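You operate a simulated robot arm through the tools that you are given. There is no shell and no other tool. Be economical: measure what you need, move in short steps, check, and stop when the job is done.

You run a simulated two-armed robot. Do the job below in one go: nothing can be reset, and whatever is moved stays where it is left.

TASK
Swap board 65 in the open blue case for board 62.
Fine: power off for the swap; stand the old board in the slot of the black slotted tray that is empty now; switch on again at the end and run no test; boards rest only in slots or on the mat.
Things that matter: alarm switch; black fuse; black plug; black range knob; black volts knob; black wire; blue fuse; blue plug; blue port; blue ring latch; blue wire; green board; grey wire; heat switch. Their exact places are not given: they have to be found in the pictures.

Only the result counts: the job must be done as asked and must still hold three seconds after the hand-in. Knocking over, shifting, dropping, spilling or breaking anything else fails it.

THE ROBOT
Two 6-joint arms with two-finger parallel grippers on one trunk, on a base that drives. Base frame: it is fixed to the floor where the robot stands at the start and does not move with it; the origin is under the middle of the robot, x ahead of it, y to its left, z up. Lengths are in m, angles in rad, forces in N, time in s.
The left shoulder is at the start at [0.06, 0.187, 1.147], the right one opposite. With the tool pointing down near the work surface each hand reaches from about 0.1 to 0.6 m from the robot's upright axis, wherever it stands, measured 20 degrees to its own side. Places, roughly: alarm switch [0.4, 0.5, 0.8]; black range knob [0.3, 0.4, 0.8]; black volts knob [0.6, 0.3, 0.9]; blue fuse [0.5, 1.25, 0.75]; blue plug [0.5, 1.25, 0.75]; blue port [0.5, 1.2, 0.8]; blue ring latch [0.5, 0.8, 0.8]; green board [0.75, 1.25, 0.75]; heat switch [0.4, 0.4, 0.8]; left board slot of the blue case [0.6, 1.1, 0.8]; left fuse holder [0.4, 1.2, 0.8]; middle fuse holder [0.4, 1.1, 0.8]; open blue case [0.4, 1, 0.8]; port marked volt [0.5, 0.8, 0.8]; pump switch [0.4, 0.4, 0.8]; red meter knob [0.6, 0.5, 0.9]. Payload 1.57 kg a hand.
Tool frame (each hand has its own): the origin (TCP) lies between the finger pads and is the grasp point; the fingertips stand 0.03 m ahead of it; z points along the fingers, y is the line along which they close. The gripper opens to 0.11 m. The fingers are 0.024 m wide and 0.012 m thick; the gripper's body (0.048 by 0.112 m) begins 0.078 m behind the TCP.
Orientation is told as [roll, pitch, yaw] about the base's x, y, z axes, in that order, counted from this pose: with the fingers straight down and closing along the base's y, the tool's x points along the base's -x, its y along +y and its z along -z.

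THE INTERFACE
- The arms move only by the tool arm_command. It takes "left_plan", "right_plan" or both (then of equal length, played together; a hand with none holds still); each is a list of rows, each a list of 7 numbers: the turn, a rotation vector about the base's x, y, z in rad, then the shift along the base's x, y, z in mm, then the opening in per cent of the stroke, from 0 (shut) to 100 (fully open). In form: [[rx, ry, rz, dx, dy, dz, hand], ...]. A call has 1 to 10 rows; each row shifts and turns the commanded pose from where the row before left it. A row lasts 0.2 s, in which the tool goes at most 0.05 m and 0.15 rad; a call with a longer step from one row to the next is refused whole, and so is a gripper value outside its range. Where a pose cannot be reached the arm comes as near as it can. A force on the tool above 40 N (or 10 N above the force at the start of the call, whichever is more), or a blocked arm, ends the call early, and 0.2 s more pass. The fingers move at their own pace (about 0.153 m/s each) and stop on an object; they squeeze with about 30 N. The grip force told is the motor's: it shows also when the fingers shut on nothing. Time passes only in rows, and 0.2 s behind the last, so rows that do not move let the fingers close. It gives the time, the measured TCP pose, the force on the tool (base axes), the opening and the grip force at its end, in the units of the frame above (readings bear some noise), with the torque about the TCP (base axes, N m) and any sound that the robot's microphone picked up, and new pictures: "show" is both (left out), scene, wrist or none (wrist: the cameras of the hands that moved).
- Cameras (640 x 400 px; columns grow to the right, rows downward): "scene" is now at [0.01, 0.0161, 1.6805]; the picture's right is [0.21, -0.98, 0.00], its down [-0.80, -0.17, -0.58] and it looks along [0.56, 0.12, -0.82] (base axes); focal length 289 px, centre (320, 200). "left" rides on the left gripper at [0.07, -0.016, -0.141] in its tool frame; the picture's right is [0.23, 0.97, 0.00], its down [-0.86, 0.20, -0.48] and it looks along [-0.47, 0.11, 0.88] (tool axes); focal length 222 px, centre (320, 200). "right" rides on the right gripper at [0.07, 0.016, -0.141] in its tool frame; the picture's right is [-0.23, 0.97, 0.00], its down [-0.86, -0.20, -0.48] and it looks along [-0.47, -0.11, 0.88] (tool axes); focal length 222 px, centre (320, 200).
- move_column(by): slides the trunk up (or, below 0, down) by that many m; the arms and the scene camera ride with it, the base frame stays. It gives what a move gives, with no picture.
- roll_base(legs): drives the robot by 1 to 6 legs, each [ahead, left, turn to the left] in m, m and rad, along the robot's own axes; the way and the turn of a leg run together, so that a leg with both is an arc; at most 1.5 m and 3.142 rad a leg. The arms and the cameras ride along, it lands a little off, and it stops where it bumps. It gives what a move gives, and a new picture of the scene camera.
- turn_head(pan, tilt): turns the head with the scene camera to pan (to the left, within 1.501 rad either way) and tilt (down, from -0.506 to 1.204), counted from straight ahead of the robot. It gives what a move gives, and a new picture of the scene camera.
- measure_at(camera, pixels): for up to 12 pixels [column, row] of the newest picture of that camera ("zoom" is the newest enlarged one), the place [x, y, z] in the base frame of the surface seen there, good to about 0.003 m. It takes no simulated time.
- close_up(camera, box): a new picture of the part [left, top, right, bottom] of that camera's present view, enlarged. It takes no simulated time.
- hand_in(): hands the job in; it is judged then, once.

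Work in short steps. Measure before you move; look again where a grasp or a placing could have gone wrong, and mend it. You have 80 turns and 260 pictures in all, those below and enlarged ones among them. Open the grippers and draw the arms clear of the work before you hand the job in, unless the task says otherwise; then end with one line.

The tools are called after "Emit:" as name(argument=value, ...) on one line, values as JSON. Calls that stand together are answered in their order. arm_command: Moves the arms, as the interface text tells. Its arguments: {"type":"object","properties":{"left_plan":{"type":"array","items":{"type":"array","items":{"type":"number"}}},"right_plan":{"type":"array","items":{"type":"array","items":{"type":"number"}}},"show":{"type":"string","enum":["both","scene","wrist","none"]}},"required":[]} The other tools are called the same way: move_column (by) slides the trunk up or down; roll_base (legs) drives the base; turn_head (pan, tilt) turns the head that bears the scene camera; measure_at (camera, pixels) gives the place of the surface under pixels of a picture; close_up (camera, box) takes an enlarged picture of a part of a camera's view; hand_in () hands the job in.

At the start:

```text
t: 0.0
left_tool_pos: [0.3847, 0.3644, 1.0718]
left_ee_rot: [0.0, 0.0, 0.001]
left_ft_force: [0.1, -0.9, 0.7]
left_wrist_torque: [-0.02, 0.01, -0.03]
left_finger_gap: 0.11
left_finger_force: 0.1
right_tool_pos: [0.3438, 0.0009, 1.092]
right_ee_rot: [-0.001, 0.0, 0.002]
right_ft_force: [-0.2, 0.1, 0.5]
right_wrist_torque: [0.0, 0.0, 0.01]
right_finger_gap: 0.1098
right_finger_force: 0.1
trunk travel left (down, up): [-0.775, 0.215]
robot x, y, heading: [-0.0017, 0.0009, -0.001]
head pan, tilt: [0.216, 0.958]
```

scene: 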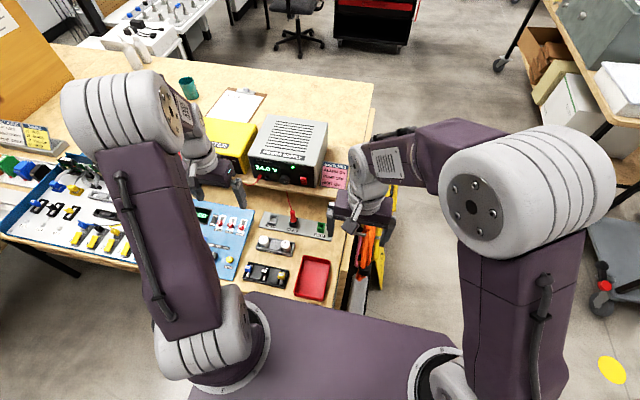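
right: 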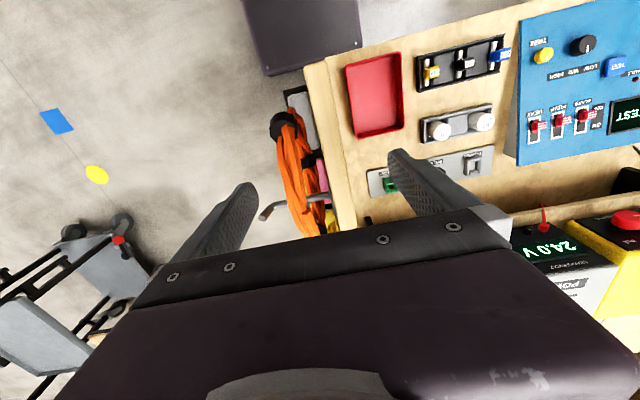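
left: 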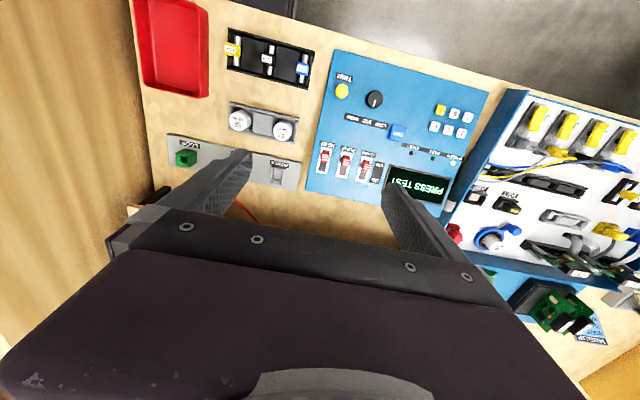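

The case lies far left of the robot. I turn the head left to see the case and the tray.

Emit:
turn_head(pan=1.0, tilt=0.75)

```text
t: 1.1
left_tool_pos: [0.3857, 0.3638, 1.0708]
left_ee_rot: [0.0, 0.0, 0.0]
left_ft_force: [-1.0, -0.4, 1.2]
left_wrist_torque: [-0.01, 0.04, 0.03]
left_finger_gap: 0.1103
left_finger_force: 0.0
right_tool_pos: [0.3441, -0.0008, 1.0919]
right_ee_rot: [0.0, 0.0, 0.001]
right_ft_force: [0.5, -0.8, -0.4]
right_wrist_torque: [-0.01, 0.01, 0.01]
right_finger_gap: 0.1102
right_finger_force: 0.1
trunk travel left (down, up): [-0.775, 0.215]
robot x, y, heading: [0.0017, -0.0002, 0.004]
head pan, tilt: [1.0, 0.75]
```

scene: 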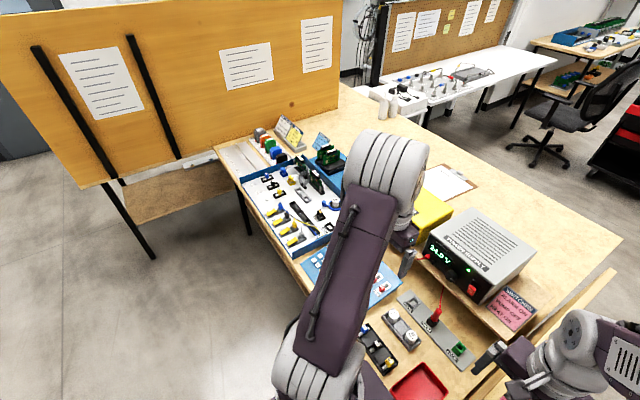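

I take close-ups of the case and of the notes, before driving.

Emit:
close_up(camera="scene", box=[200, 100, 380, 270])

Emit:
close_up(camera="scene", box=[390, 200, 560, 370])

Emit:
measure_at(camera="scene", pixels=[[240, 180], [330, 320], [110, 160], [155, 260], [185, 170], [285, 260]])

```text
2.35 times, centred on (290, 185) of scene
```

zoom: 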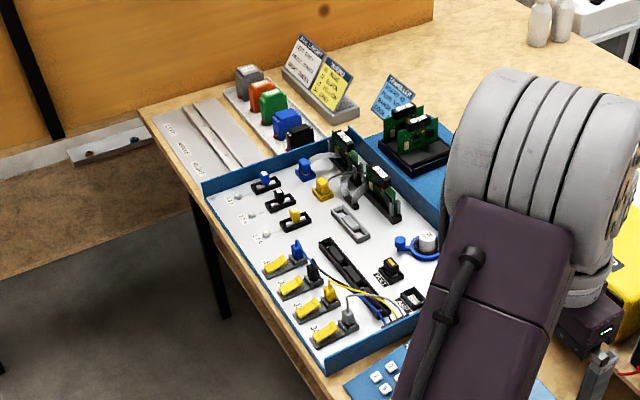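

```text
2.35 times, centred on (475, 285) of scene
```

zoom: 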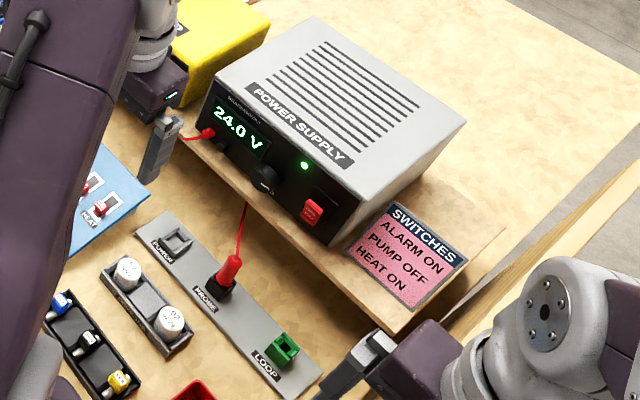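

```text
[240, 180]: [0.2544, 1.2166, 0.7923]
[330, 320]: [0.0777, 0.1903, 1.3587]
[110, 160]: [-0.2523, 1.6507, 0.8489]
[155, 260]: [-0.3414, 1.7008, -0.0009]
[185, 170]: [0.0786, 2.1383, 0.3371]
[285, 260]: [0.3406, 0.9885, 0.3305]
```

Notes are partly unreadable. I drive 0.55 m left (hands are at z ≈1.07, clear of the table objects) to see better.

Emit:
roll_base(legs=[[0, 0.55, 0]])

Emit:
turn_head(pan=0.6, tilt=0.85)

```text
t: 4.3
left_tool_pos: [0.3878, 0.9075, 1.0718]
left_ee_rot: [0.0, 0.001, -0.006]
left_ft_force: [0.8, -0.2, -0.4]
left_wrist_torque: [-0.01, -0.05, 0.01]
left_finger_gap: 0.1102
left_finger_force: 0.1
right_tool_pos: [0.3456, 0.544, 1.0912]
right_ee_rot: [0.001, -0.001, -0.003]
right_ft_force: [1.3, -0.6, -0.1]
right_wrist_torque: [0.03, 0.02, -0.03]
right_finger_gap: 0.1099
right_finger_force: 0.0
trunk travel left (down, up): [-0.775, 0.215]
robot x, y, heading: [0.0025, 0.5415, -0.003]
head pan, tilt: [1.0, 0.75]
```

scene: 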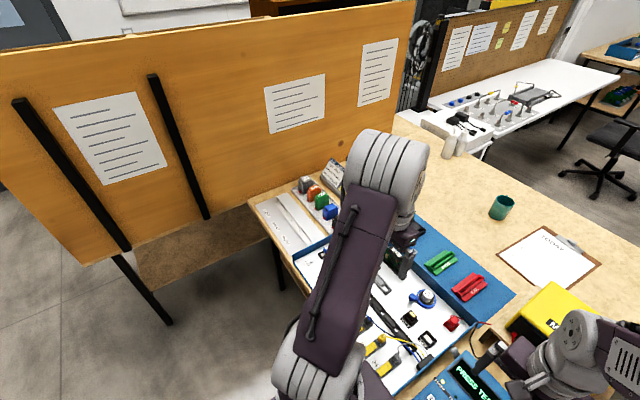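

```text
t: 5.1
left_tool_pos: [0.389, 0.9081, 1.0705]
left_ee_rot: [0.001, 0.0, -0.004]
left_ft_force: [0.4, -0.6, 0.0]
left_wrist_torque: [0.01, 0.04, -0.01]
left_finger_gap: 0.11
left_finger_force: 0.0
right_tool_pos: [0.3449, 0.5441, 1.0912]
right_ee_rot: [0.001, 0.0, -0.004]
right_ft_force: [-0.5, -0.6, 0.5]
right_wrist_torque: [0.01, 0.0, -0.02]
right_finger_gap: 0.1099
right_finger_force: 0.0
trunk travel left (down, up): [-0.775, 0.215]
robot x, y, heading: [0.0037, 0.5478, -0.01]
head pan, tilt: [0.6, 0.85]
```

scene: 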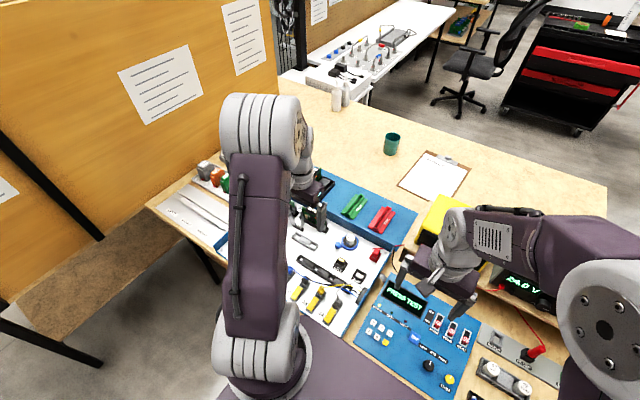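

The left arm hides the case; I look by the wrist camera of the left hand.

Emit:
arm_command(left_plan=[[0, 0, 0, -20, 40, 30, 100], [0, 0, 0, -20, 40, 30, 100]], show="wrist")

Emit:
close_up(camera="left", box=[0, 0, 320, 200])

Emit:
close_up(camera="left", box=[320, 0, 640, 200])

Emit:
close_up(camera="left", box=[380, 180, 640, 400])

```text
refused: row 1 steps farther than a row can; nothing moved
```

```text
2.00 times, centred on (160, 100) of left
```

zoom: 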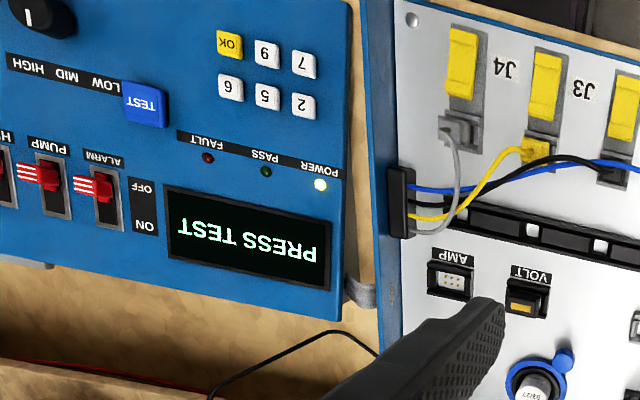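

```text
2.00 times, centred on (480, 100) of left
```

zoom: 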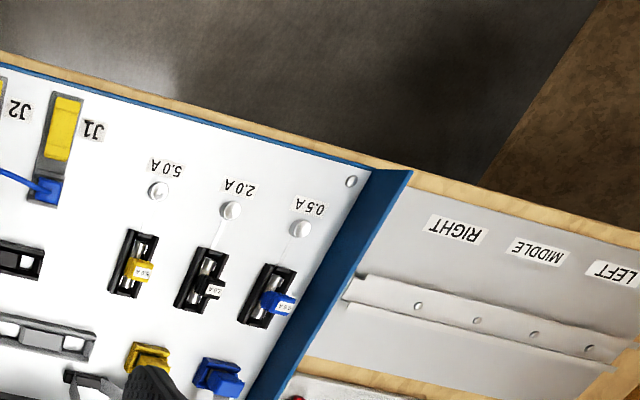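

```text
1.82 times, centred on (510, 290) of left
```

zoom: 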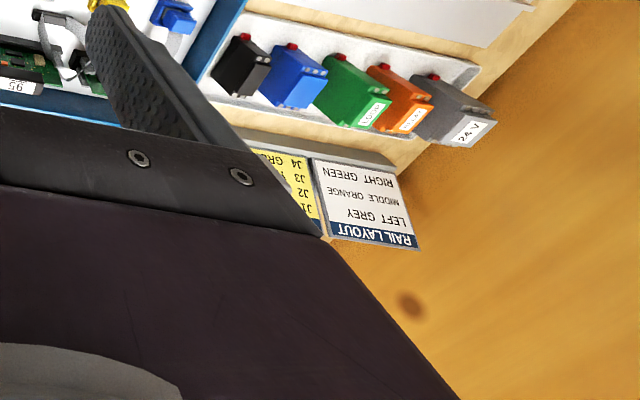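

I still need to see the boards, tray and notes. I drive another 0.35 m left so that the head looks between the arms.

Emit:
roll_base(legs=[[0, 0.35, 0]])

Emit:
turn_head(pan=0.1, tilt=0.95)

```text
t: 7.4
left_tool_pos: [0.3935, 1.254, 1.0714]
left_ee_rot: [0.001, 0.001, -0.009]
left_ft_force: [0.1, -0.2, 1.7]
left_wrist_torque: [0.05, 0.01, 0.0]
left_finger_gap: 0.1097
left_finger_force: 0.1
right_tool_pos: [0.3474, 0.8898, 1.0922]
right_ee_rot: [0.004, 0.002, -0.01]
right_ft_force: [-0.1, -0.7, -1.1]
right_wrist_torque: [0.0, -0.01, -0.05]
right_finger_gap: 0.1098
right_finger_force: 0.0
trunk travel left (down, up): [-0.775, 0.215]
robot x, y, heading: [0.0062, 0.8931, -0.005]
head pan, tilt: [0.6, 0.85]
```

scene: 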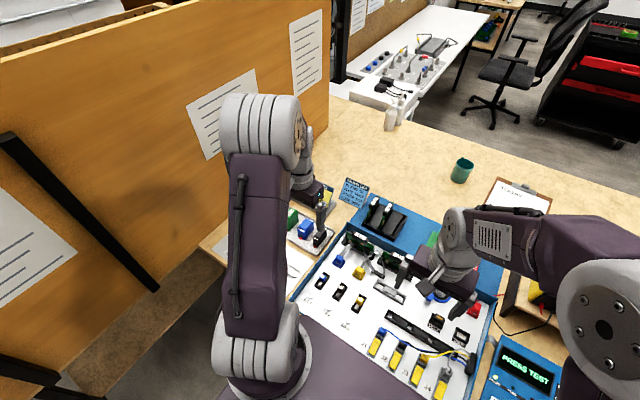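

```text
t: 8.3
left_tool_pos: [0.3924, 1.2548, 1.0721]
left_ee_rot: [0.001, 0.0, -0.011]
left_ft_force: [0.8, 0.9, 0.6]
left_wrist_torque: [0.0, -0.03, 0.0]
left_finger_gap: 0.1099
left_finger_force: 0.1
right_tool_pos: [0.3482, 0.8919, 1.0922]
right_ee_rot: [-0.001, 0.0, -0.011]
right_ft_force: [0.1, 0.3, -1.2]
right_wrist_torque: [-0.03, -0.01, 0.01]
right_finger_gap: 0.1099
right_finger_force: 0.0
trunk travel left (down, up): [-0.775, 0.215]
robot x, y, heading: [0.0063, 0.8933, -0.008]
head pan, tilt: [0.099, 0.949]
```

scene: 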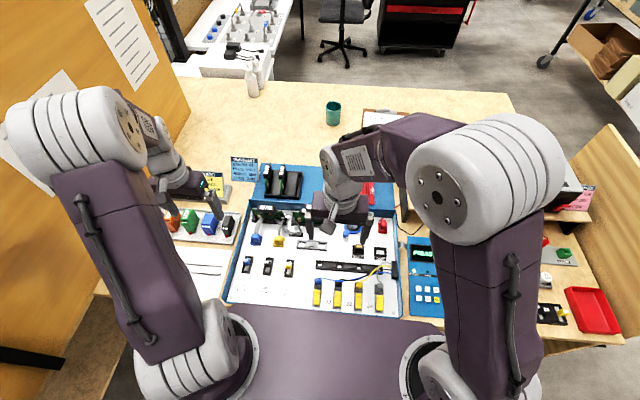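

Now the boards, tray and note come into view. Close-ups and measures follow.

Emit:
close_up(camera="scene", box=[200, 150, 320, 225])

Emit:
close_up(camera="scene", box=[230, 195, 410, 320])

Emit:
measure_at(camera="scene", pixels=[[262, 180], [304, 180], [284, 172], [268, 172], [265, 215], [290, 222], [290, 205], [320, 340], [250, 235]])

```text
5.33 times, centred on (260, 188) of scene
```

zoom: 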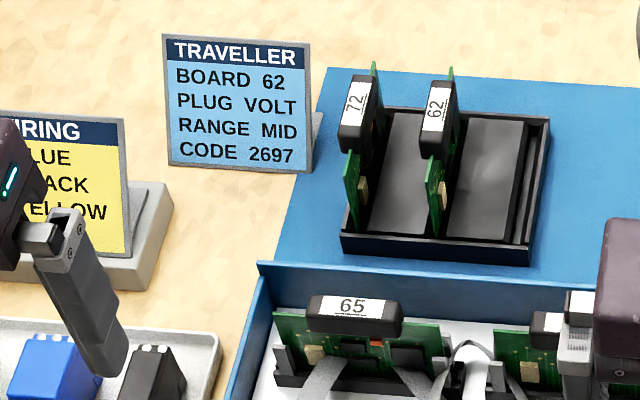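

```text
3.20 times, centred on (320, 258) of scene
```

zoom: 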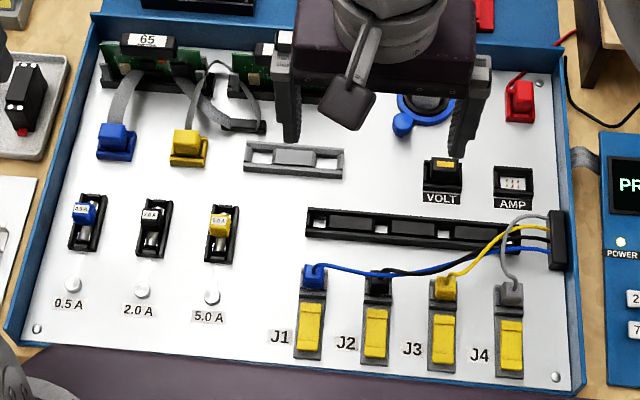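

```text
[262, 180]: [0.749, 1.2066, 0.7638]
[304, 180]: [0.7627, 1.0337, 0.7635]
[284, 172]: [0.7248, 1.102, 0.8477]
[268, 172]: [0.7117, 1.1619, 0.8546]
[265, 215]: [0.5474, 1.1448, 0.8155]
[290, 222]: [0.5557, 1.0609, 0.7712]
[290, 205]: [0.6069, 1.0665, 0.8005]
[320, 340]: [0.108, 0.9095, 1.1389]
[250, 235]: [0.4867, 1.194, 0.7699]
```

Board 65 stands in the left slot with ribbons near it; tray has 72, 62, and a free third slot on the right. I move the right hand away and put the left camera over board 65.

Emit:
arm_command(left_plan=[[0, 0, 0, 30, -35, 0, 100], [0, 0, 0, 30, -35, 0, 100], [0, 0, 0, 30, -35, 0, 100], [0, 0, 0, 0, -25, 0, 100]], right_plan=[[0, 0, 0, -20, -45, 0, 100], [0, 0, 0, -20, -45, 0, 100], [0, 0, 0, -20, -45, 0, 100], [0, 0, 0, -20, -45, 0, 100]])

Emit:
close_up(camera="left", box=[200, 60, 440, 240])

Emit:
close_up(camera="scene", box=[240, 185, 400, 285])

```text
t: 9.3
left_tool_pos: [0.4829, 1.1224, 1.0726]
left_ee_rot: [0.001, -0.002, -0.009]
left_ft_force: [0.3, -0.1, 0.6]
left_wrist_torque: [0.02, -0.01, -0.01]
left_finger_gap: 0.11
left_finger_force: 0.1
right_tool_pos: [0.2671, 0.7084, 1.0902]
right_ee_rot: [0.001, -0.002, -0.007]
right_ft_force: [-0.2, -0.2, 0.6]
right_wrist_torque: [0.03, -0.01, -0.05]
right_finger_gap: 0.1098
right_finger_force: 0.1
trunk travel left (down, up): [-0.775, 0.215]
robot x, y, heading: [0.0028, 0.8955, -0.011]
head pan, tilt: [0.099, 0.949]
```

scene: 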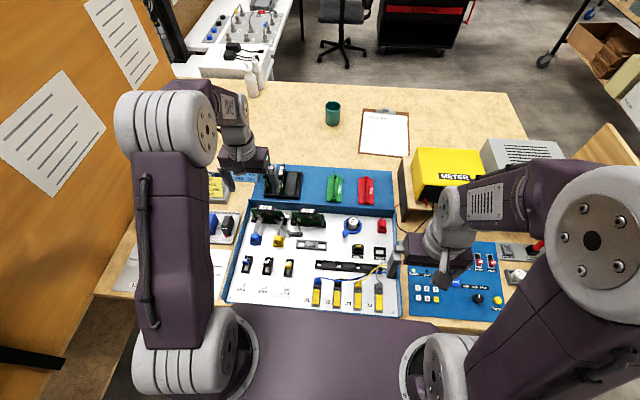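
right: 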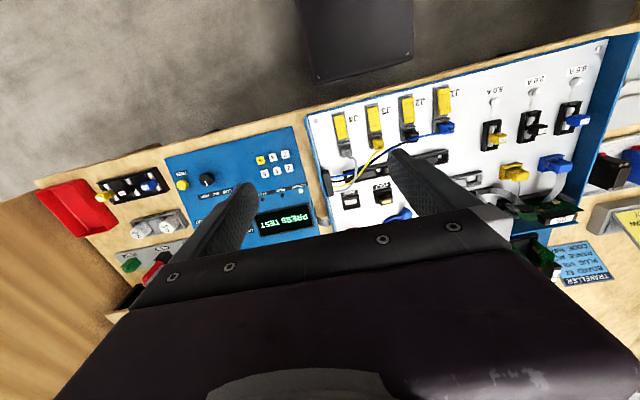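
left: 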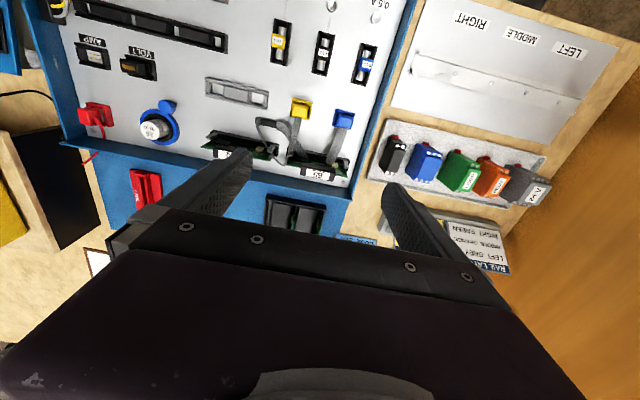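

```text
2.22 times, centred on (320, 150) of left
```

zoom: 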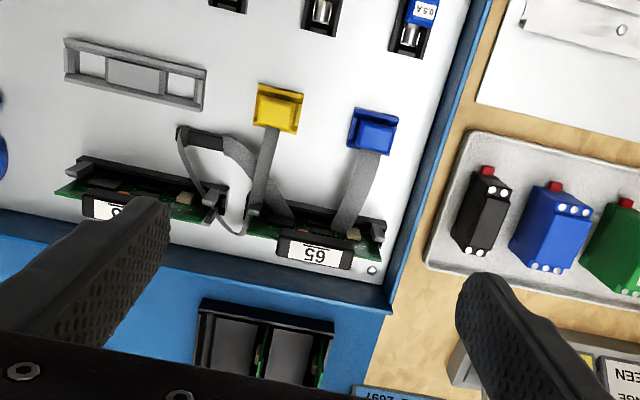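

```text
4.00 times, centred on (320, 235) of scene
```

zoom: 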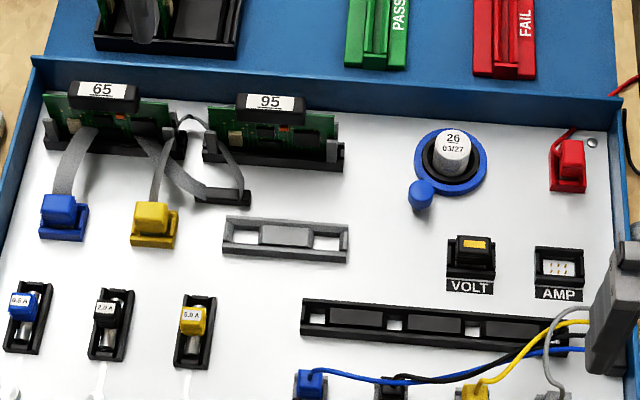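

I zoom in strongly on board 65 and its ribbons.

Emit:
close_up(camera="scene", box=[245, 200, 309, 250])

Emit:
close_up(camera="left", box=[250, 90, 360, 180])

Emit:
close_up(camera="right", box=[470, 140, 600, 280])

```text
8.00 times, centred on (277, 225) of scene
```

zoom: 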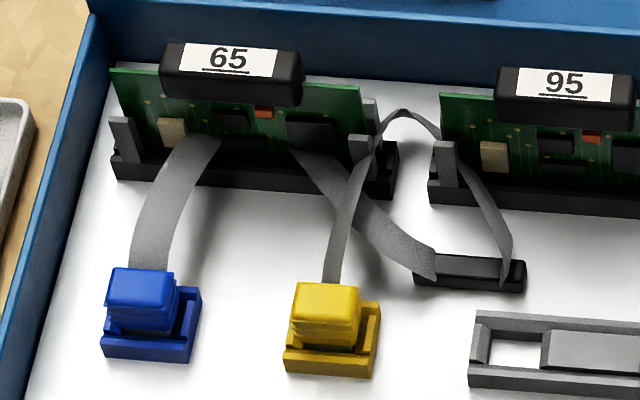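

```text
4.44 times, centred on (305, 135) of left
```

zoom: 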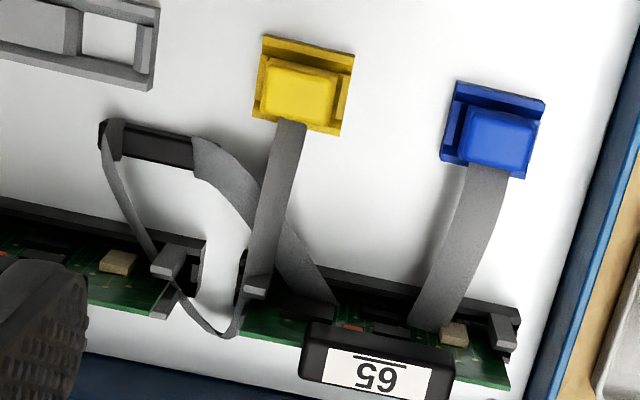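

```text
2.86 times, centred on (535, 210) of right
```

zoom: 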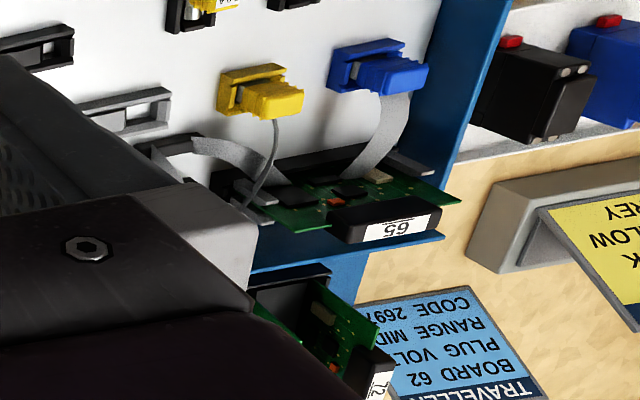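

I measure board 65, its handle, and the ribbon ends with a fresh zoom.

Emit:
close_up(camera="scene", box=[245, 200, 309, 250])

Emit:
measure_at(camera="zoom", pixels=[[205, 145], [190, 160], [310, 160], [230, 90], [170, 70], [295, 80], [120, 75], [360, 95], [120, 130], [230, 50], [240, 170], [140, 280]])

Emit:
close_up(camera="scene", box=[250, 155, 314, 205])

Emit:
measure_at(camera="scene", pixels=[[382, 195], [393, 222], [290, 196], [300, 175], [320, 330], [257, 238]])

```text
8.00 times, centred on (277, 225) of scene
```

zoom: 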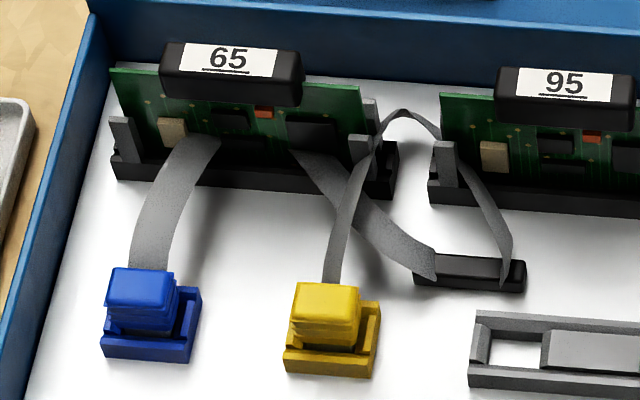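

```text
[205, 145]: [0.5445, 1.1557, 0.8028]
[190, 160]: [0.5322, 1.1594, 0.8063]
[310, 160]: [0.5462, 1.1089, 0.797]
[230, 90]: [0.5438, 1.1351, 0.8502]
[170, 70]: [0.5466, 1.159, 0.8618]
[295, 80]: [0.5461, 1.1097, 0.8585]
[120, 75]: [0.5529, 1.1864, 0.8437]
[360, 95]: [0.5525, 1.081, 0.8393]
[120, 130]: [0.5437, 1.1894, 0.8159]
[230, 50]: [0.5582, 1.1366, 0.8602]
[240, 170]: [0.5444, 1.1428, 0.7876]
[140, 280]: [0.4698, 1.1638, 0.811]
```

```text
8.00 times, centred on (282, 180) of scene
```

zoom: 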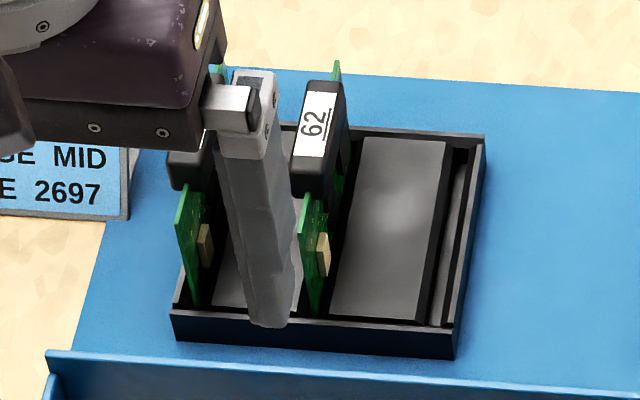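

```text
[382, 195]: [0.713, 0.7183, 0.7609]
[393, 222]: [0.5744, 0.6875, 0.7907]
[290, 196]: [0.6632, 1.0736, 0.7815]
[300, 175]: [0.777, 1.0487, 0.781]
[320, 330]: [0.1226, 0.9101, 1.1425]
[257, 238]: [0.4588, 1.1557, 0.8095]
```

Ribbon ends measure at x≈0.545, z≈0.80 on the board's face. I tilt the left hand to look closely at the front of the board.

Emit:
arm_command(left_plan=[[0, -0.15, 0, -17, 5, -20, 100], [0, -0.15, 0, -17, 5, -20, 100], [0, -0.15, 0, -17, 5, -20, 100], [0, -0.15, 0, -17, 5, -20, 100]], show="wrist")

Emit:
close_up(camera="left", box=[240, 60, 400, 190])

Emit:
close_up(camera="scene", box=[250, 155, 314, 205])

```text
t: 10.3
left_tool_pos: [0.4131, 1.1472, 0.9902]
left_ee_rot: [0.002, -0.6, -0.009]
left_ft_force: [-0.4, 0.5, 0.4]
left_wrist_torque: [0.01, -0.02, 0.02]
left_finger_gap: 0.1098
left_finger_force: 0.0
left hand out of reach, approached as far as the arm can: row 3
right_tool_pos: [0.2696, 0.7113, 1.0905]
right_ee_rot: [-0.001, 0.0, -0.011]
right_ft_force: [-0.1, 0.5, 1.3]
right_wrist_torque: [0.0, -0.02, 0.03]
right_finger_gap: 0.1101
right_finger_force: 0.0
trunk travel left (down, up): [-0.775, 0.215]
robot x, y, heading: [0.0034, 0.8934, -0.011]
head pan, tilt: [0.099, 0.949]
```

left: 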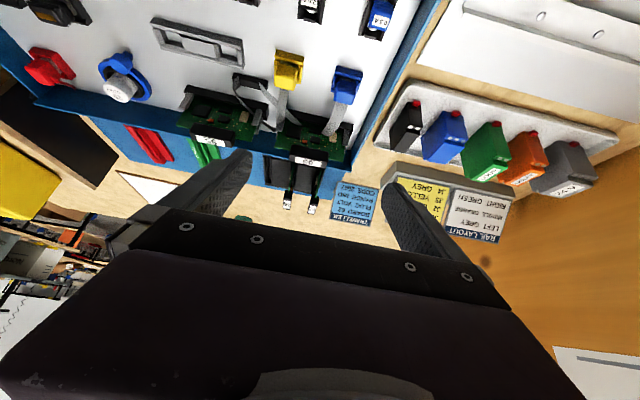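

```text
3.08 times, centred on (320, 125) of left
```

zoom: 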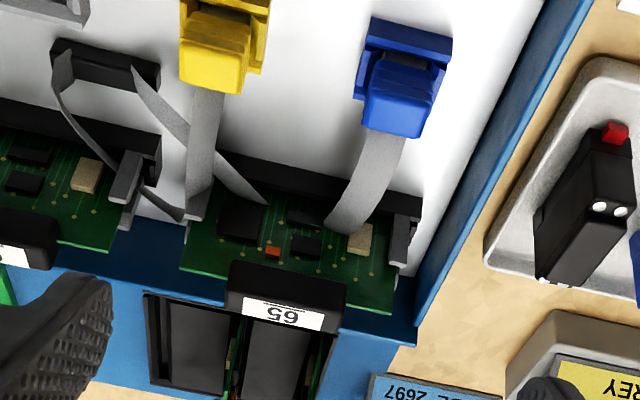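

```text
8.00 times, centred on (282, 180) of scene
```

zoom: 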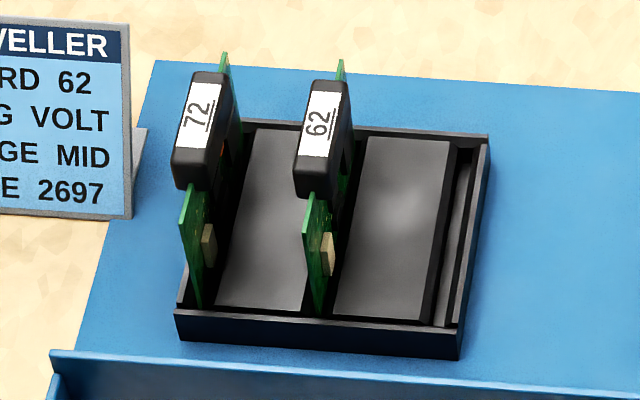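

The ribbons seem to end in front of the board; I'll test them later with a gentle pull. First power: I untilt the left hand and drive right to look at the supply.

Emit:
arm_command(left_plan=[[0, 0.15, 0, 0, 0, 30, 100], [0, 0.15, 0, 0, 0, 30, 100], [0, 0.15, 0, 0, 0, 30, 100], [0, 0.15, 0, 0, 0, 10, 100]], show="none")

Emit:
roll_base(legs=[[0, -0.52, 0]])

Emit:
turn_head(pan=-0.2, tilt=0.8)

```text
t: 11.3
left_tool_pos: [0.4147, 1.1442, 1.0913]
left_ee_rot: [0.001, -0.001, -0.014]
left_ft_force: [0.0, -0.4, 0.7]
left_wrist_torque: [0.0, 0.0, -0.02]
left_finger_gap: 0.1099
left_finger_force: 0.0
left hand out of reach, approached as far as the arm can: row 2
right_tool_pos: [0.2705, 0.7098, 1.0894]
right_ee_rot: [0.001, -0.001, -0.01]
right_ft_force: [-0.5, 0.8, -0.1]
right_wrist_torque: [-0.02, 0.01, 0.0]
right_finger_gap: 0.11
right_finger_force: 0.0
trunk travel left (down, up): [-0.775, 0.215]
robot x, y, heading: [0.0025, 0.8967, -0.006]
head pan, tilt: [0.099, 0.949]
```

```text
t: 14.4
left_tool_pos: [0.4075, 0.6187, 1.0892]
left_ee_rot: [0.001, 0.001, -0.017]
left_ft_force: [0.8, 0.3, -0.6]
left_wrist_torque: [-0.02, 0.04, 0.0]
left_finger_gap: 0.1104
left_finger_force: 0.0
right_tool_pos: [0.2605, 0.1851, 1.0899]
right_ee_rot: [-0.001, 0.0, -0.015]
right_ft_force: [-1.1, 0.6, -0.2]
right_wrist_torque: [0.0, -0.04, -0.03]
right_finger_gap: 0.1098
right_finger_force: 0.1
trunk travel left (down, up): [-0.775, 0.215]
robot x, y, heading: [-0.0025, 0.3696, -0.012]
head pan, tilt: [0.099, 0.949]
```

scene: 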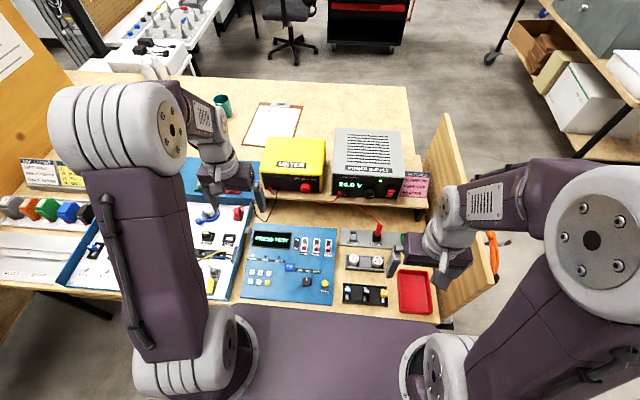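

```text
t: 15.2
left_tool_pos: [0.4076, 0.6166, 1.09]
left_ee_rot: [0.002, 0.0, -0.017]
left_ft_force: [0.4, -0.1, -0.4]
left_wrist_torque: [0.02, 0.0, 0.0]
left_finger_gap: 0.11
left_finger_force: 0.1
right_tool_pos: [0.2605, 0.1843, 1.0914]
right_ee_rot: [0.0, -0.001, -0.016]
right_ft_force: [-0.9, 0.2, -0.4]
right_wrist_torque: [0.01, -0.01, -0.01]
right_finger_gap: 0.1104
right_finger_force: 0.0
trunk travel left (down, up): [-0.775, 0.215]
robot x, y, heading: [-0.0048, 0.3683, -0.016]
head pan, tilt: [-0.201, 0.799]
```

scene: 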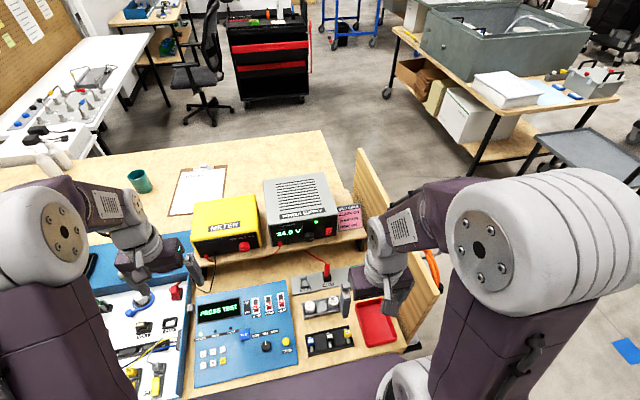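

The supply's red rocker is near (328,230). I zoom in, including the panel and meter.

Emit:
close_up(camera="scene", box=[264, 210, 344, 260])

Emit:
measure_at(camera="zoom", pixels=[[515, 155], [515, 175], [512, 140], [490, 165], [540, 150], [330, 180], [330, 150], [340, 320], [430, 230], [540, 60], [560, 230], [595, 180]])

Emit:
close_up(camera="scene", box=[190, 280, 300, 390])

Emit:
close_up(camera="scene", box=[184, 190, 280, 280])

```text
8.00 times, centred on (304, 235) of scene
```

zoom: 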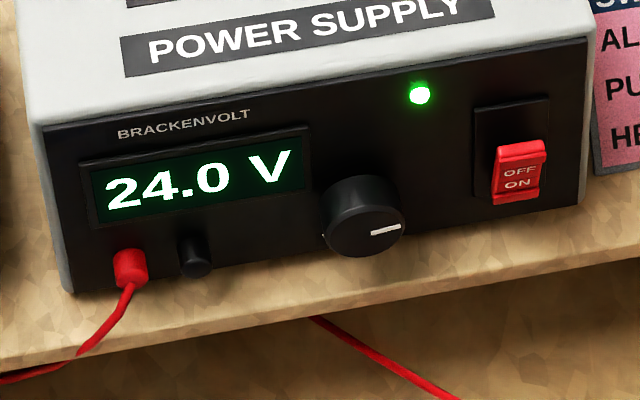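

```text
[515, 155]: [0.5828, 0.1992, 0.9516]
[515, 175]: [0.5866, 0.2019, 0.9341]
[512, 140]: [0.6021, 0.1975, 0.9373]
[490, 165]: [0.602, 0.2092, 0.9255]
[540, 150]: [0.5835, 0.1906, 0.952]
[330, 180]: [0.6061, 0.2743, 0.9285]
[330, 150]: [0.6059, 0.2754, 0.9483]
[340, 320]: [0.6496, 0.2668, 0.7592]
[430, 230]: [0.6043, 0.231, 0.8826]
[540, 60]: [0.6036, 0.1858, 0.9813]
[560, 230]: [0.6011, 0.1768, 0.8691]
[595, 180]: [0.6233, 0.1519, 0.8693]
```

```text
3.64 times, centred on (245, 335) of scene
```

zoom: 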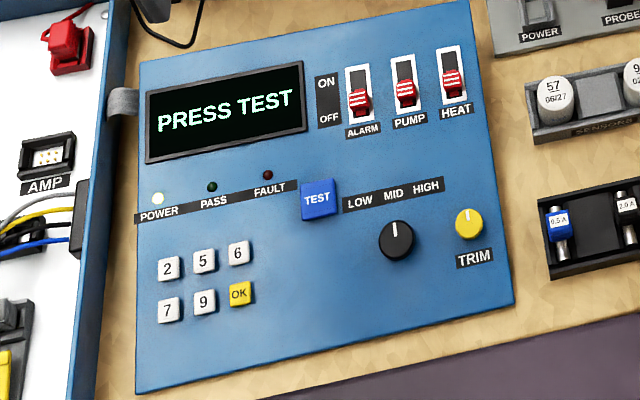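

```text
4.44 times, centred on (232, 235) of scene
```

zoom: 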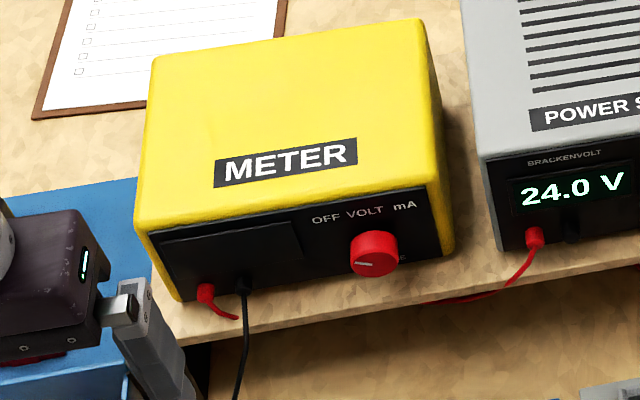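

The rocker shows OFF at its top and ON at its bottom, the top sticking out (x≈0.583). I bring the right hand, shut and tilted forward, near it for a closer look.

Emit:
arm_command(right_plan=[[0, -0.12, 0, 42, 3, -16, 0], [0, -0.12, 0, 42, 3, -16, 0], [0, -0.12, 0, 42, 3, -16, 0], [0, -0.12, 0, 42, 3, -16, 0], [0, -0.12, 0, 42, 3, -16, 0]], show="both")

Emit:
close_up(camera="right", box=[220, 80, 420, 205])

Emit:
close_up(camera="scene", box=[304, 210, 352, 240])

Emit:
measure_at(camera="scene", pixels=[[328, 229], [328, 231], [328, 233], [328, 235], [328, 224], [328, 237]])

```text
t: 16.4
left_tool_pos: [0.4095, 0.6171, 1.0897]
left_ee_rot: [-0.001, 0.002, -0.016]
left_ft_force: [-0.3, 0.3, 0.1]
left_wrist_torque: [0.0, 0.02, 0.01]
left_finger_gap: 0.1099
left_finger_force: 0.1
right_tool_pos: [0.4599, 0.2013, 1.0118]
right_ee_rot: [0.008, -0.6, -0.017]
right_ft_force: [-0.1, 0.0, 0.7]
right_wrist_torque: [-0.01, 0.01, 0.0]
right_finger_gap: 0.0001
right_finger_force: 21.9
right hand out of reach, approached as far as the arm can: row 3
trunk travel left (down, up): [-0.775, 0.215]
robot x, y, heading: [-0.0008, 0.3715, -0.02]
head pan, tilt: [-0.201, 0.799]
```

scene: 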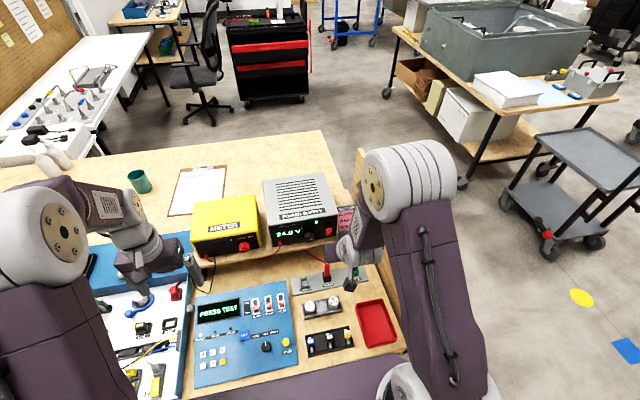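
right: 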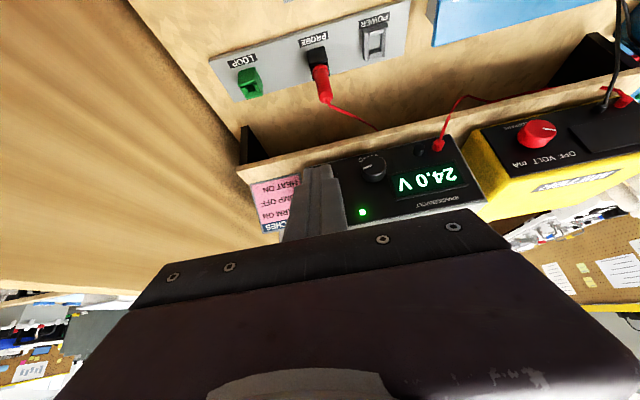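

```text
3.20 times, centred on (320, 142) of right
```

zoom: 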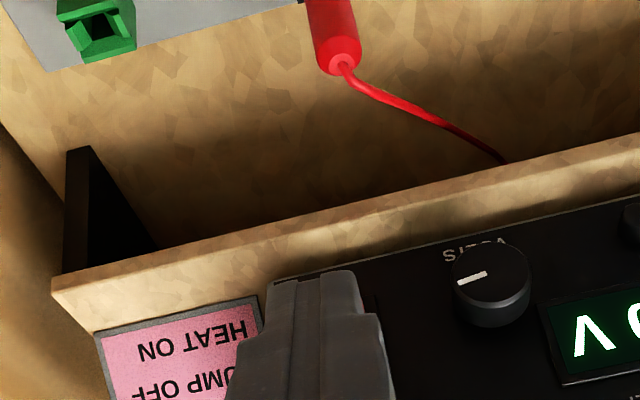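

```text
13.33 times, centred on (328, 225) of scene
```

zoom: 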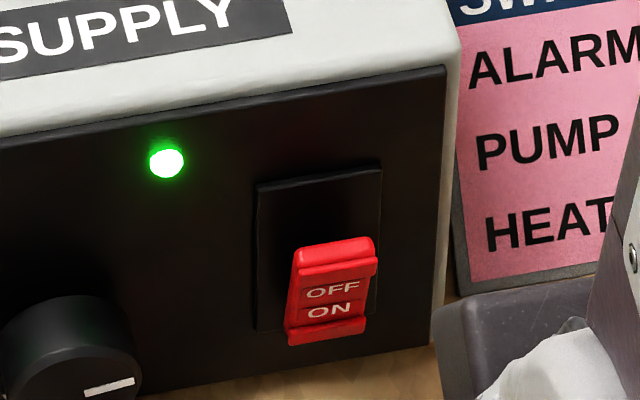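

```text
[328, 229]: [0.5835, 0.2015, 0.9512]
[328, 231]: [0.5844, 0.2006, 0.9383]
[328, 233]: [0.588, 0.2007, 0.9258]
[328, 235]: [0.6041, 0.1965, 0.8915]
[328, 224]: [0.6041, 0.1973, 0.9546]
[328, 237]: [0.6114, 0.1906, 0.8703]
```

The rocker's OFF (upper) end stands out at [0.583, 0.200, 0.95]. I move to just before it.

Emit:
arm_command(right_plan=[[0, 0, 0, 15, -1, -44, 0], [0, 0, 0, 40, 0, 0, 0], [0, 0, 0, 20, 0, 0, 0]], show="scene")

Emit:
close_up(camera="scene", box=[304, 210, 352, 240])

```text
t: 17.2
left_tool_pos: [0.408, 0.6185, 1.0905]
left_ee_rot: [-0.001, -0.001, -0.017]
left_ft_force: [-0.7, 0.3, -0.8]
left_wrist_torque: [0.01, -0.03, 0.01]
left_finger_gap: 0.1102
left_finger_force: 0.0
right_tool_pos: [0.5325, 0.2001, 0.9707]
right_ee_rot: [0.011, -0.6, -0.017]
right_ft_force: [-0.9, 0.3, -1.0]
right_wrist_torque: [0.0, -0.01, 0.02]
right_finger_gap: 0.0
right_finger_force: 21.0
trunk travel left (down, up): [-0.775, 0.215]
robot x, y, heading: [-0.0059, 0.3697, -0.018]
head pan, tilt: [-0.201, 0.799]
```

scene: 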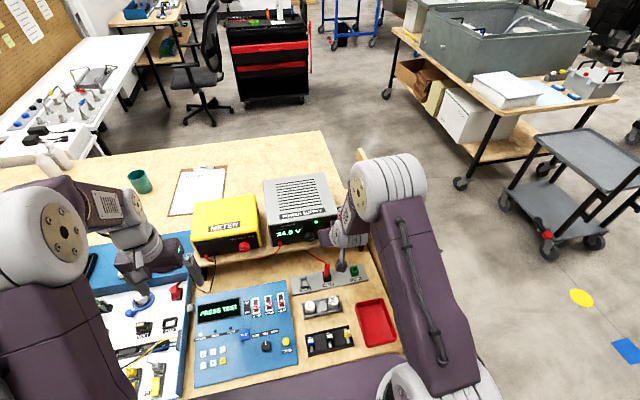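

```text
13.33 times, centred on (328, 225) of scene
```

zoom: 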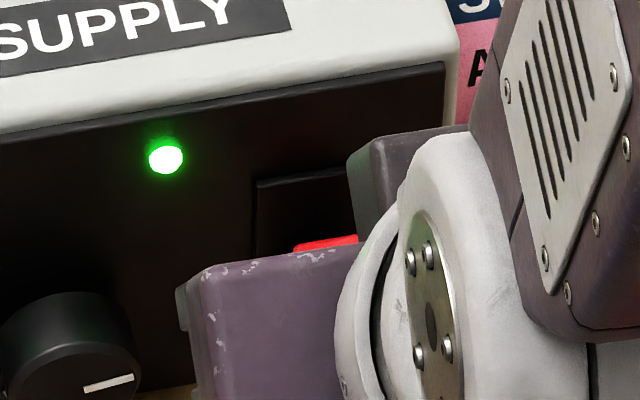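

I press forward in small steps and watch the LED.

Emit:
arm_command(right_plan=[[0, 0, 0, 15, 0, 0, 0], [0, 0, 0, 8, 0, 0, 0], [0, 0, 0, 6, 0, 0, 0], [0, 0, 0, 5, 0, 0, 0]], show="scene")

Emit:
close_up(camera="scene", box=[264, 200, 352, 255])

```text
t: 18.2
left_tool_pos: [0.4076, 0.6176, 1.0909]
left_ee_rot: [0.0, -0.002, -0.016]
left_ft_force: [0.6, 0.2, 0.1]
left_wrist_torque: [0.03, -0.03, 0.03]
left_finger_gap: 0.1098
left_finger_force: 0.1
right_tool_pos: [0.566, 0.1984, 0.9731]
right_ee_rot: [0.01, -0.602, -0.018]
right_ft_force: [-4.2, -0.5, 6.5]
right_wrist_torque: [0.0, -0.1, 0.02]
right_finger_gap: 0.0002
right_finger_force: 20.9
trunk travel left (down, up): [-0.775, 0.215]
robot x, y, heading: [-0.0039, 0.3673, -0.015]
head pan, tilt: [-0.201, 0.799]
```

scene: 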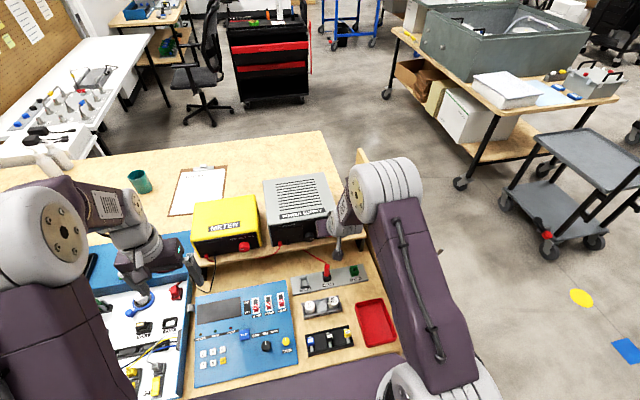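

```text
7.27 times, centred on (308, 228) of scene
```

zoom: 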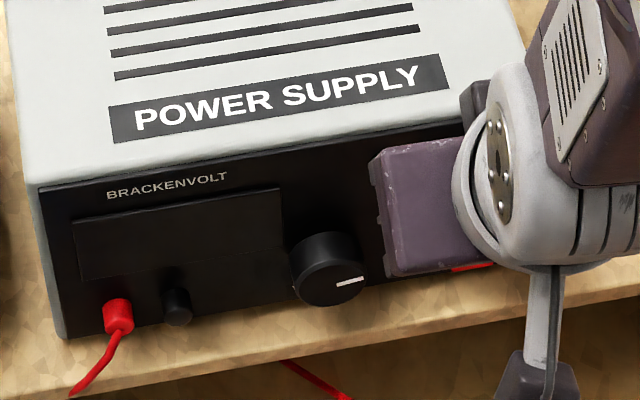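

The supply and panel are dark: power is off. I withdraw the right hand, untilt it, and drive back to the case.

Emit:
arm_command(right_plan=[[0, 0, 0, -30, 0, 0, 0], [0, 0.12, 0, -35, 0, 20, 20], [0, 0.12, 0, -42, -3, 20, 50], [0, 0.12, 0, -42, -3, 20, 100], [0, 0.12, 0, -42, -3, 20, 100], [0, 0.12, 0, -42, -3, 20, 100], [0, 0, 0, -40, -3, 20, 100]], show="scene")

Emit:
close_up(camera="scene", box=[304, 210, 352, 240])

Emit:
roll_base(legs=[[0, 0.5, 0.01]])

Emit:
turn_head(pan=0.1, tilt=0.95)

```text
t: 19.8
left_tool_pos: [0.4061, 0.6169, 1.092]
left_ee_rot: [0.0, -0.002, -0.014]
left_ft_force: [-0.6, -0.2, 1.1]
left_wrist_torque: [0.0, -0.02, -0.03]
left_finger_gap: 0.1099
left_finger_force: 0.0
right_tool_pos: [0.3048, 0.1827, 1.0846]
right_ee_rot: [0.0, 0.001, -0.013]
right_ft_force: [0.5, 0.7, -0.3]
right_wrist_torque: [0.01, -0.01, -0.02]
right_finger_gap: 0.1098
right_finger_force: 0.1
right hand out of reach, approached as far as the arm can: row 3
trunk travel left (down, up): [-0.775, 0.215]
robot x, y, heading: [-0.0013, 0.369, -0.014]
head pan, tilt: [-0.201, 0.799]
```

scene: 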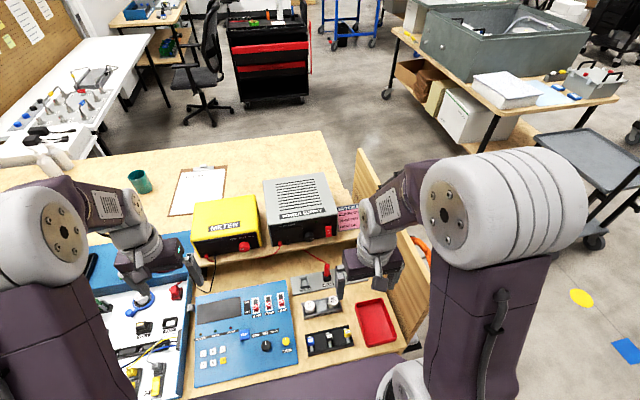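

```text
13.33 times, centred on (328, 225) of scene
```

zoom: 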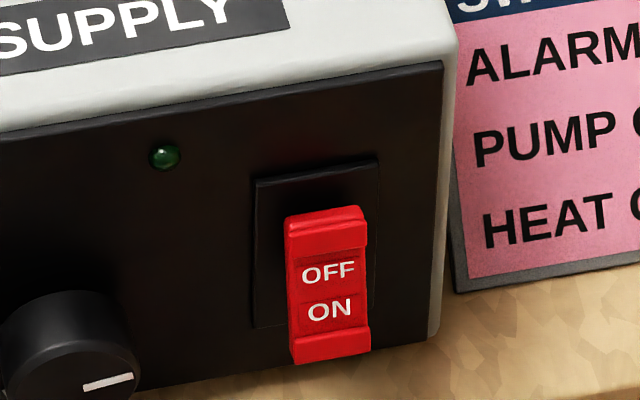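

```text
t: 22.7
left_tool_pos: [0.4088, 1.115, 1.0905]
left_ee_rot: [0.0, 0.0, -0.004]
left_ft_force: [0.1, -0.4, 0.1]
left_wrist_torque: [0.01, 0.01, -0.02]
left_finger_gap: 0.1104
left_finger_force: 0.2
right_tool_pos: [0.314, 0.6781, 1.0841]
right_ee_rot: [-0.001, 0.0, -0.001]
right_ft_force: [0.2, -0.3, -0.7]
right_wrist_torque: [-0.04, -0.02, -0.01]
right_finger_gap: 0.1098
right_finger_force: 0.1
trunk travel left (down, up): [-0.775, 0.215]
robot x, y, heading: [0.0047, 0.8631, -0.002]
head pan, tilt: [-0.201, 0.799]
```

scene: 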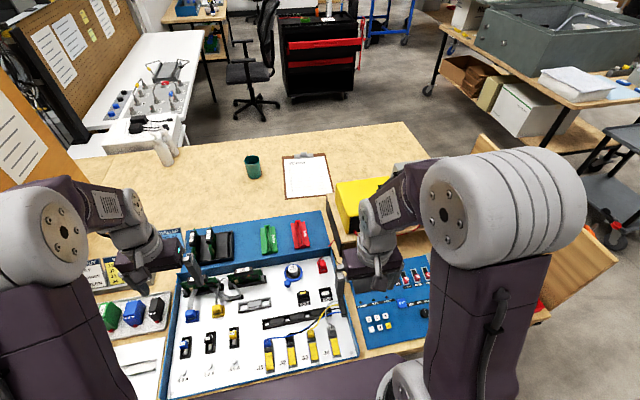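

```text
t: 23.5
left_tool_pos: [0.4091, 1.1152, 1.0896]
left_ee_rot: [0.0, 0.001, -0.005]
left_ft_force: [0.3, 0.2, 0.0]
left_wrist_torque: [0.0, 0.0, 0.0]
left_finger_gap: 0.1099
left_finger_force: 0.1
right_tool_pos: [0.3141, 0.6802, 1.0841]
right_ee_rot: [0.0, 0.001, -0.001]
right_ft_force: [-0.2, 0.5, 0.6]
right_wrist_torque: [-0.01, 0.0, 0.0]
right_finger_gap: 0.1099
right_finger_force: 0.1
trunk travel left (down, up): [-0.775, 0.215]
robot x, y, heading: [0.0002, 0.8653, -0.004]
head pan, tilt: [0.099, 0.949]
```

scene: 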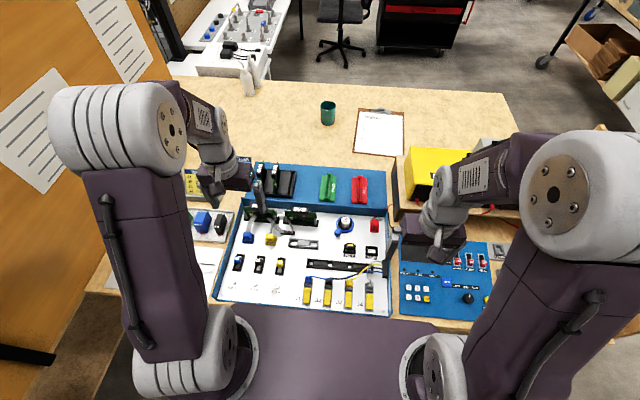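

Power is off (rocker's OFF pressed, LED dark). Now I measure the handle of board 65 and tray geometry.

Emit:
arm_command(left_plan=[[0, 0, 0, 40, 20, 20, 100], [0, 0, 0, 35, 5, 0, 100]], show="wrist")

Emit:
close_up(camera="left", box=[260, 100, 370, 190])

```text
t: 24.1
left_tool_pos: [0.4862, 1.1413, 1.1103]
left_ee_rot: [0.001, 0.002, -0.002]
left_ft_force: [0.9, 0.3, 0.1]
left_wrist_torque: [-0.03, 0.04, -0.01]
left_finger_gap: 0.1102
left_finger_force: 0.0
right_tool_pos: [0.3161, 0.6796, 1.0837]
right_ee_rot: [-0.001, 0.003, -0.001]
right_ft_force: [-0.5, 0.1, -0.1]
right_wrist_torque: [-0.02, -0.01, -0.01]
right_finger_gap: 0.1096
right_finger_force: 0.0
trunk travel left (down, up): [-0.775, 0.215]
robot x, y, heading: [0.0018, 0.8631, 0.0]
head pan, tilt: [0.099, 0.949]
```

left: 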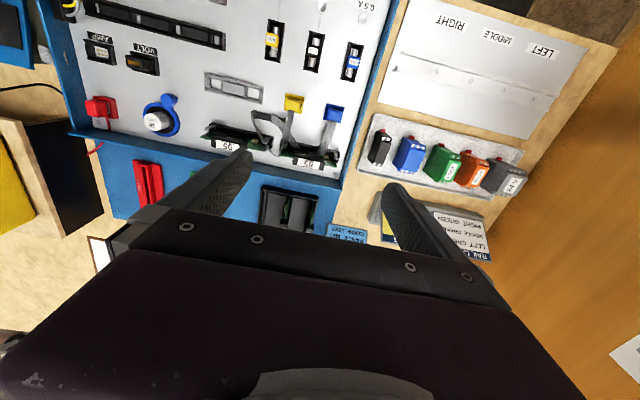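

```text
4.44 times, centred on (315, 145) of left
```

zoom: 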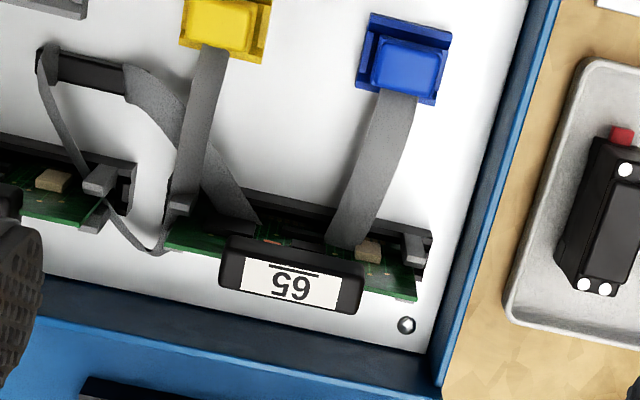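

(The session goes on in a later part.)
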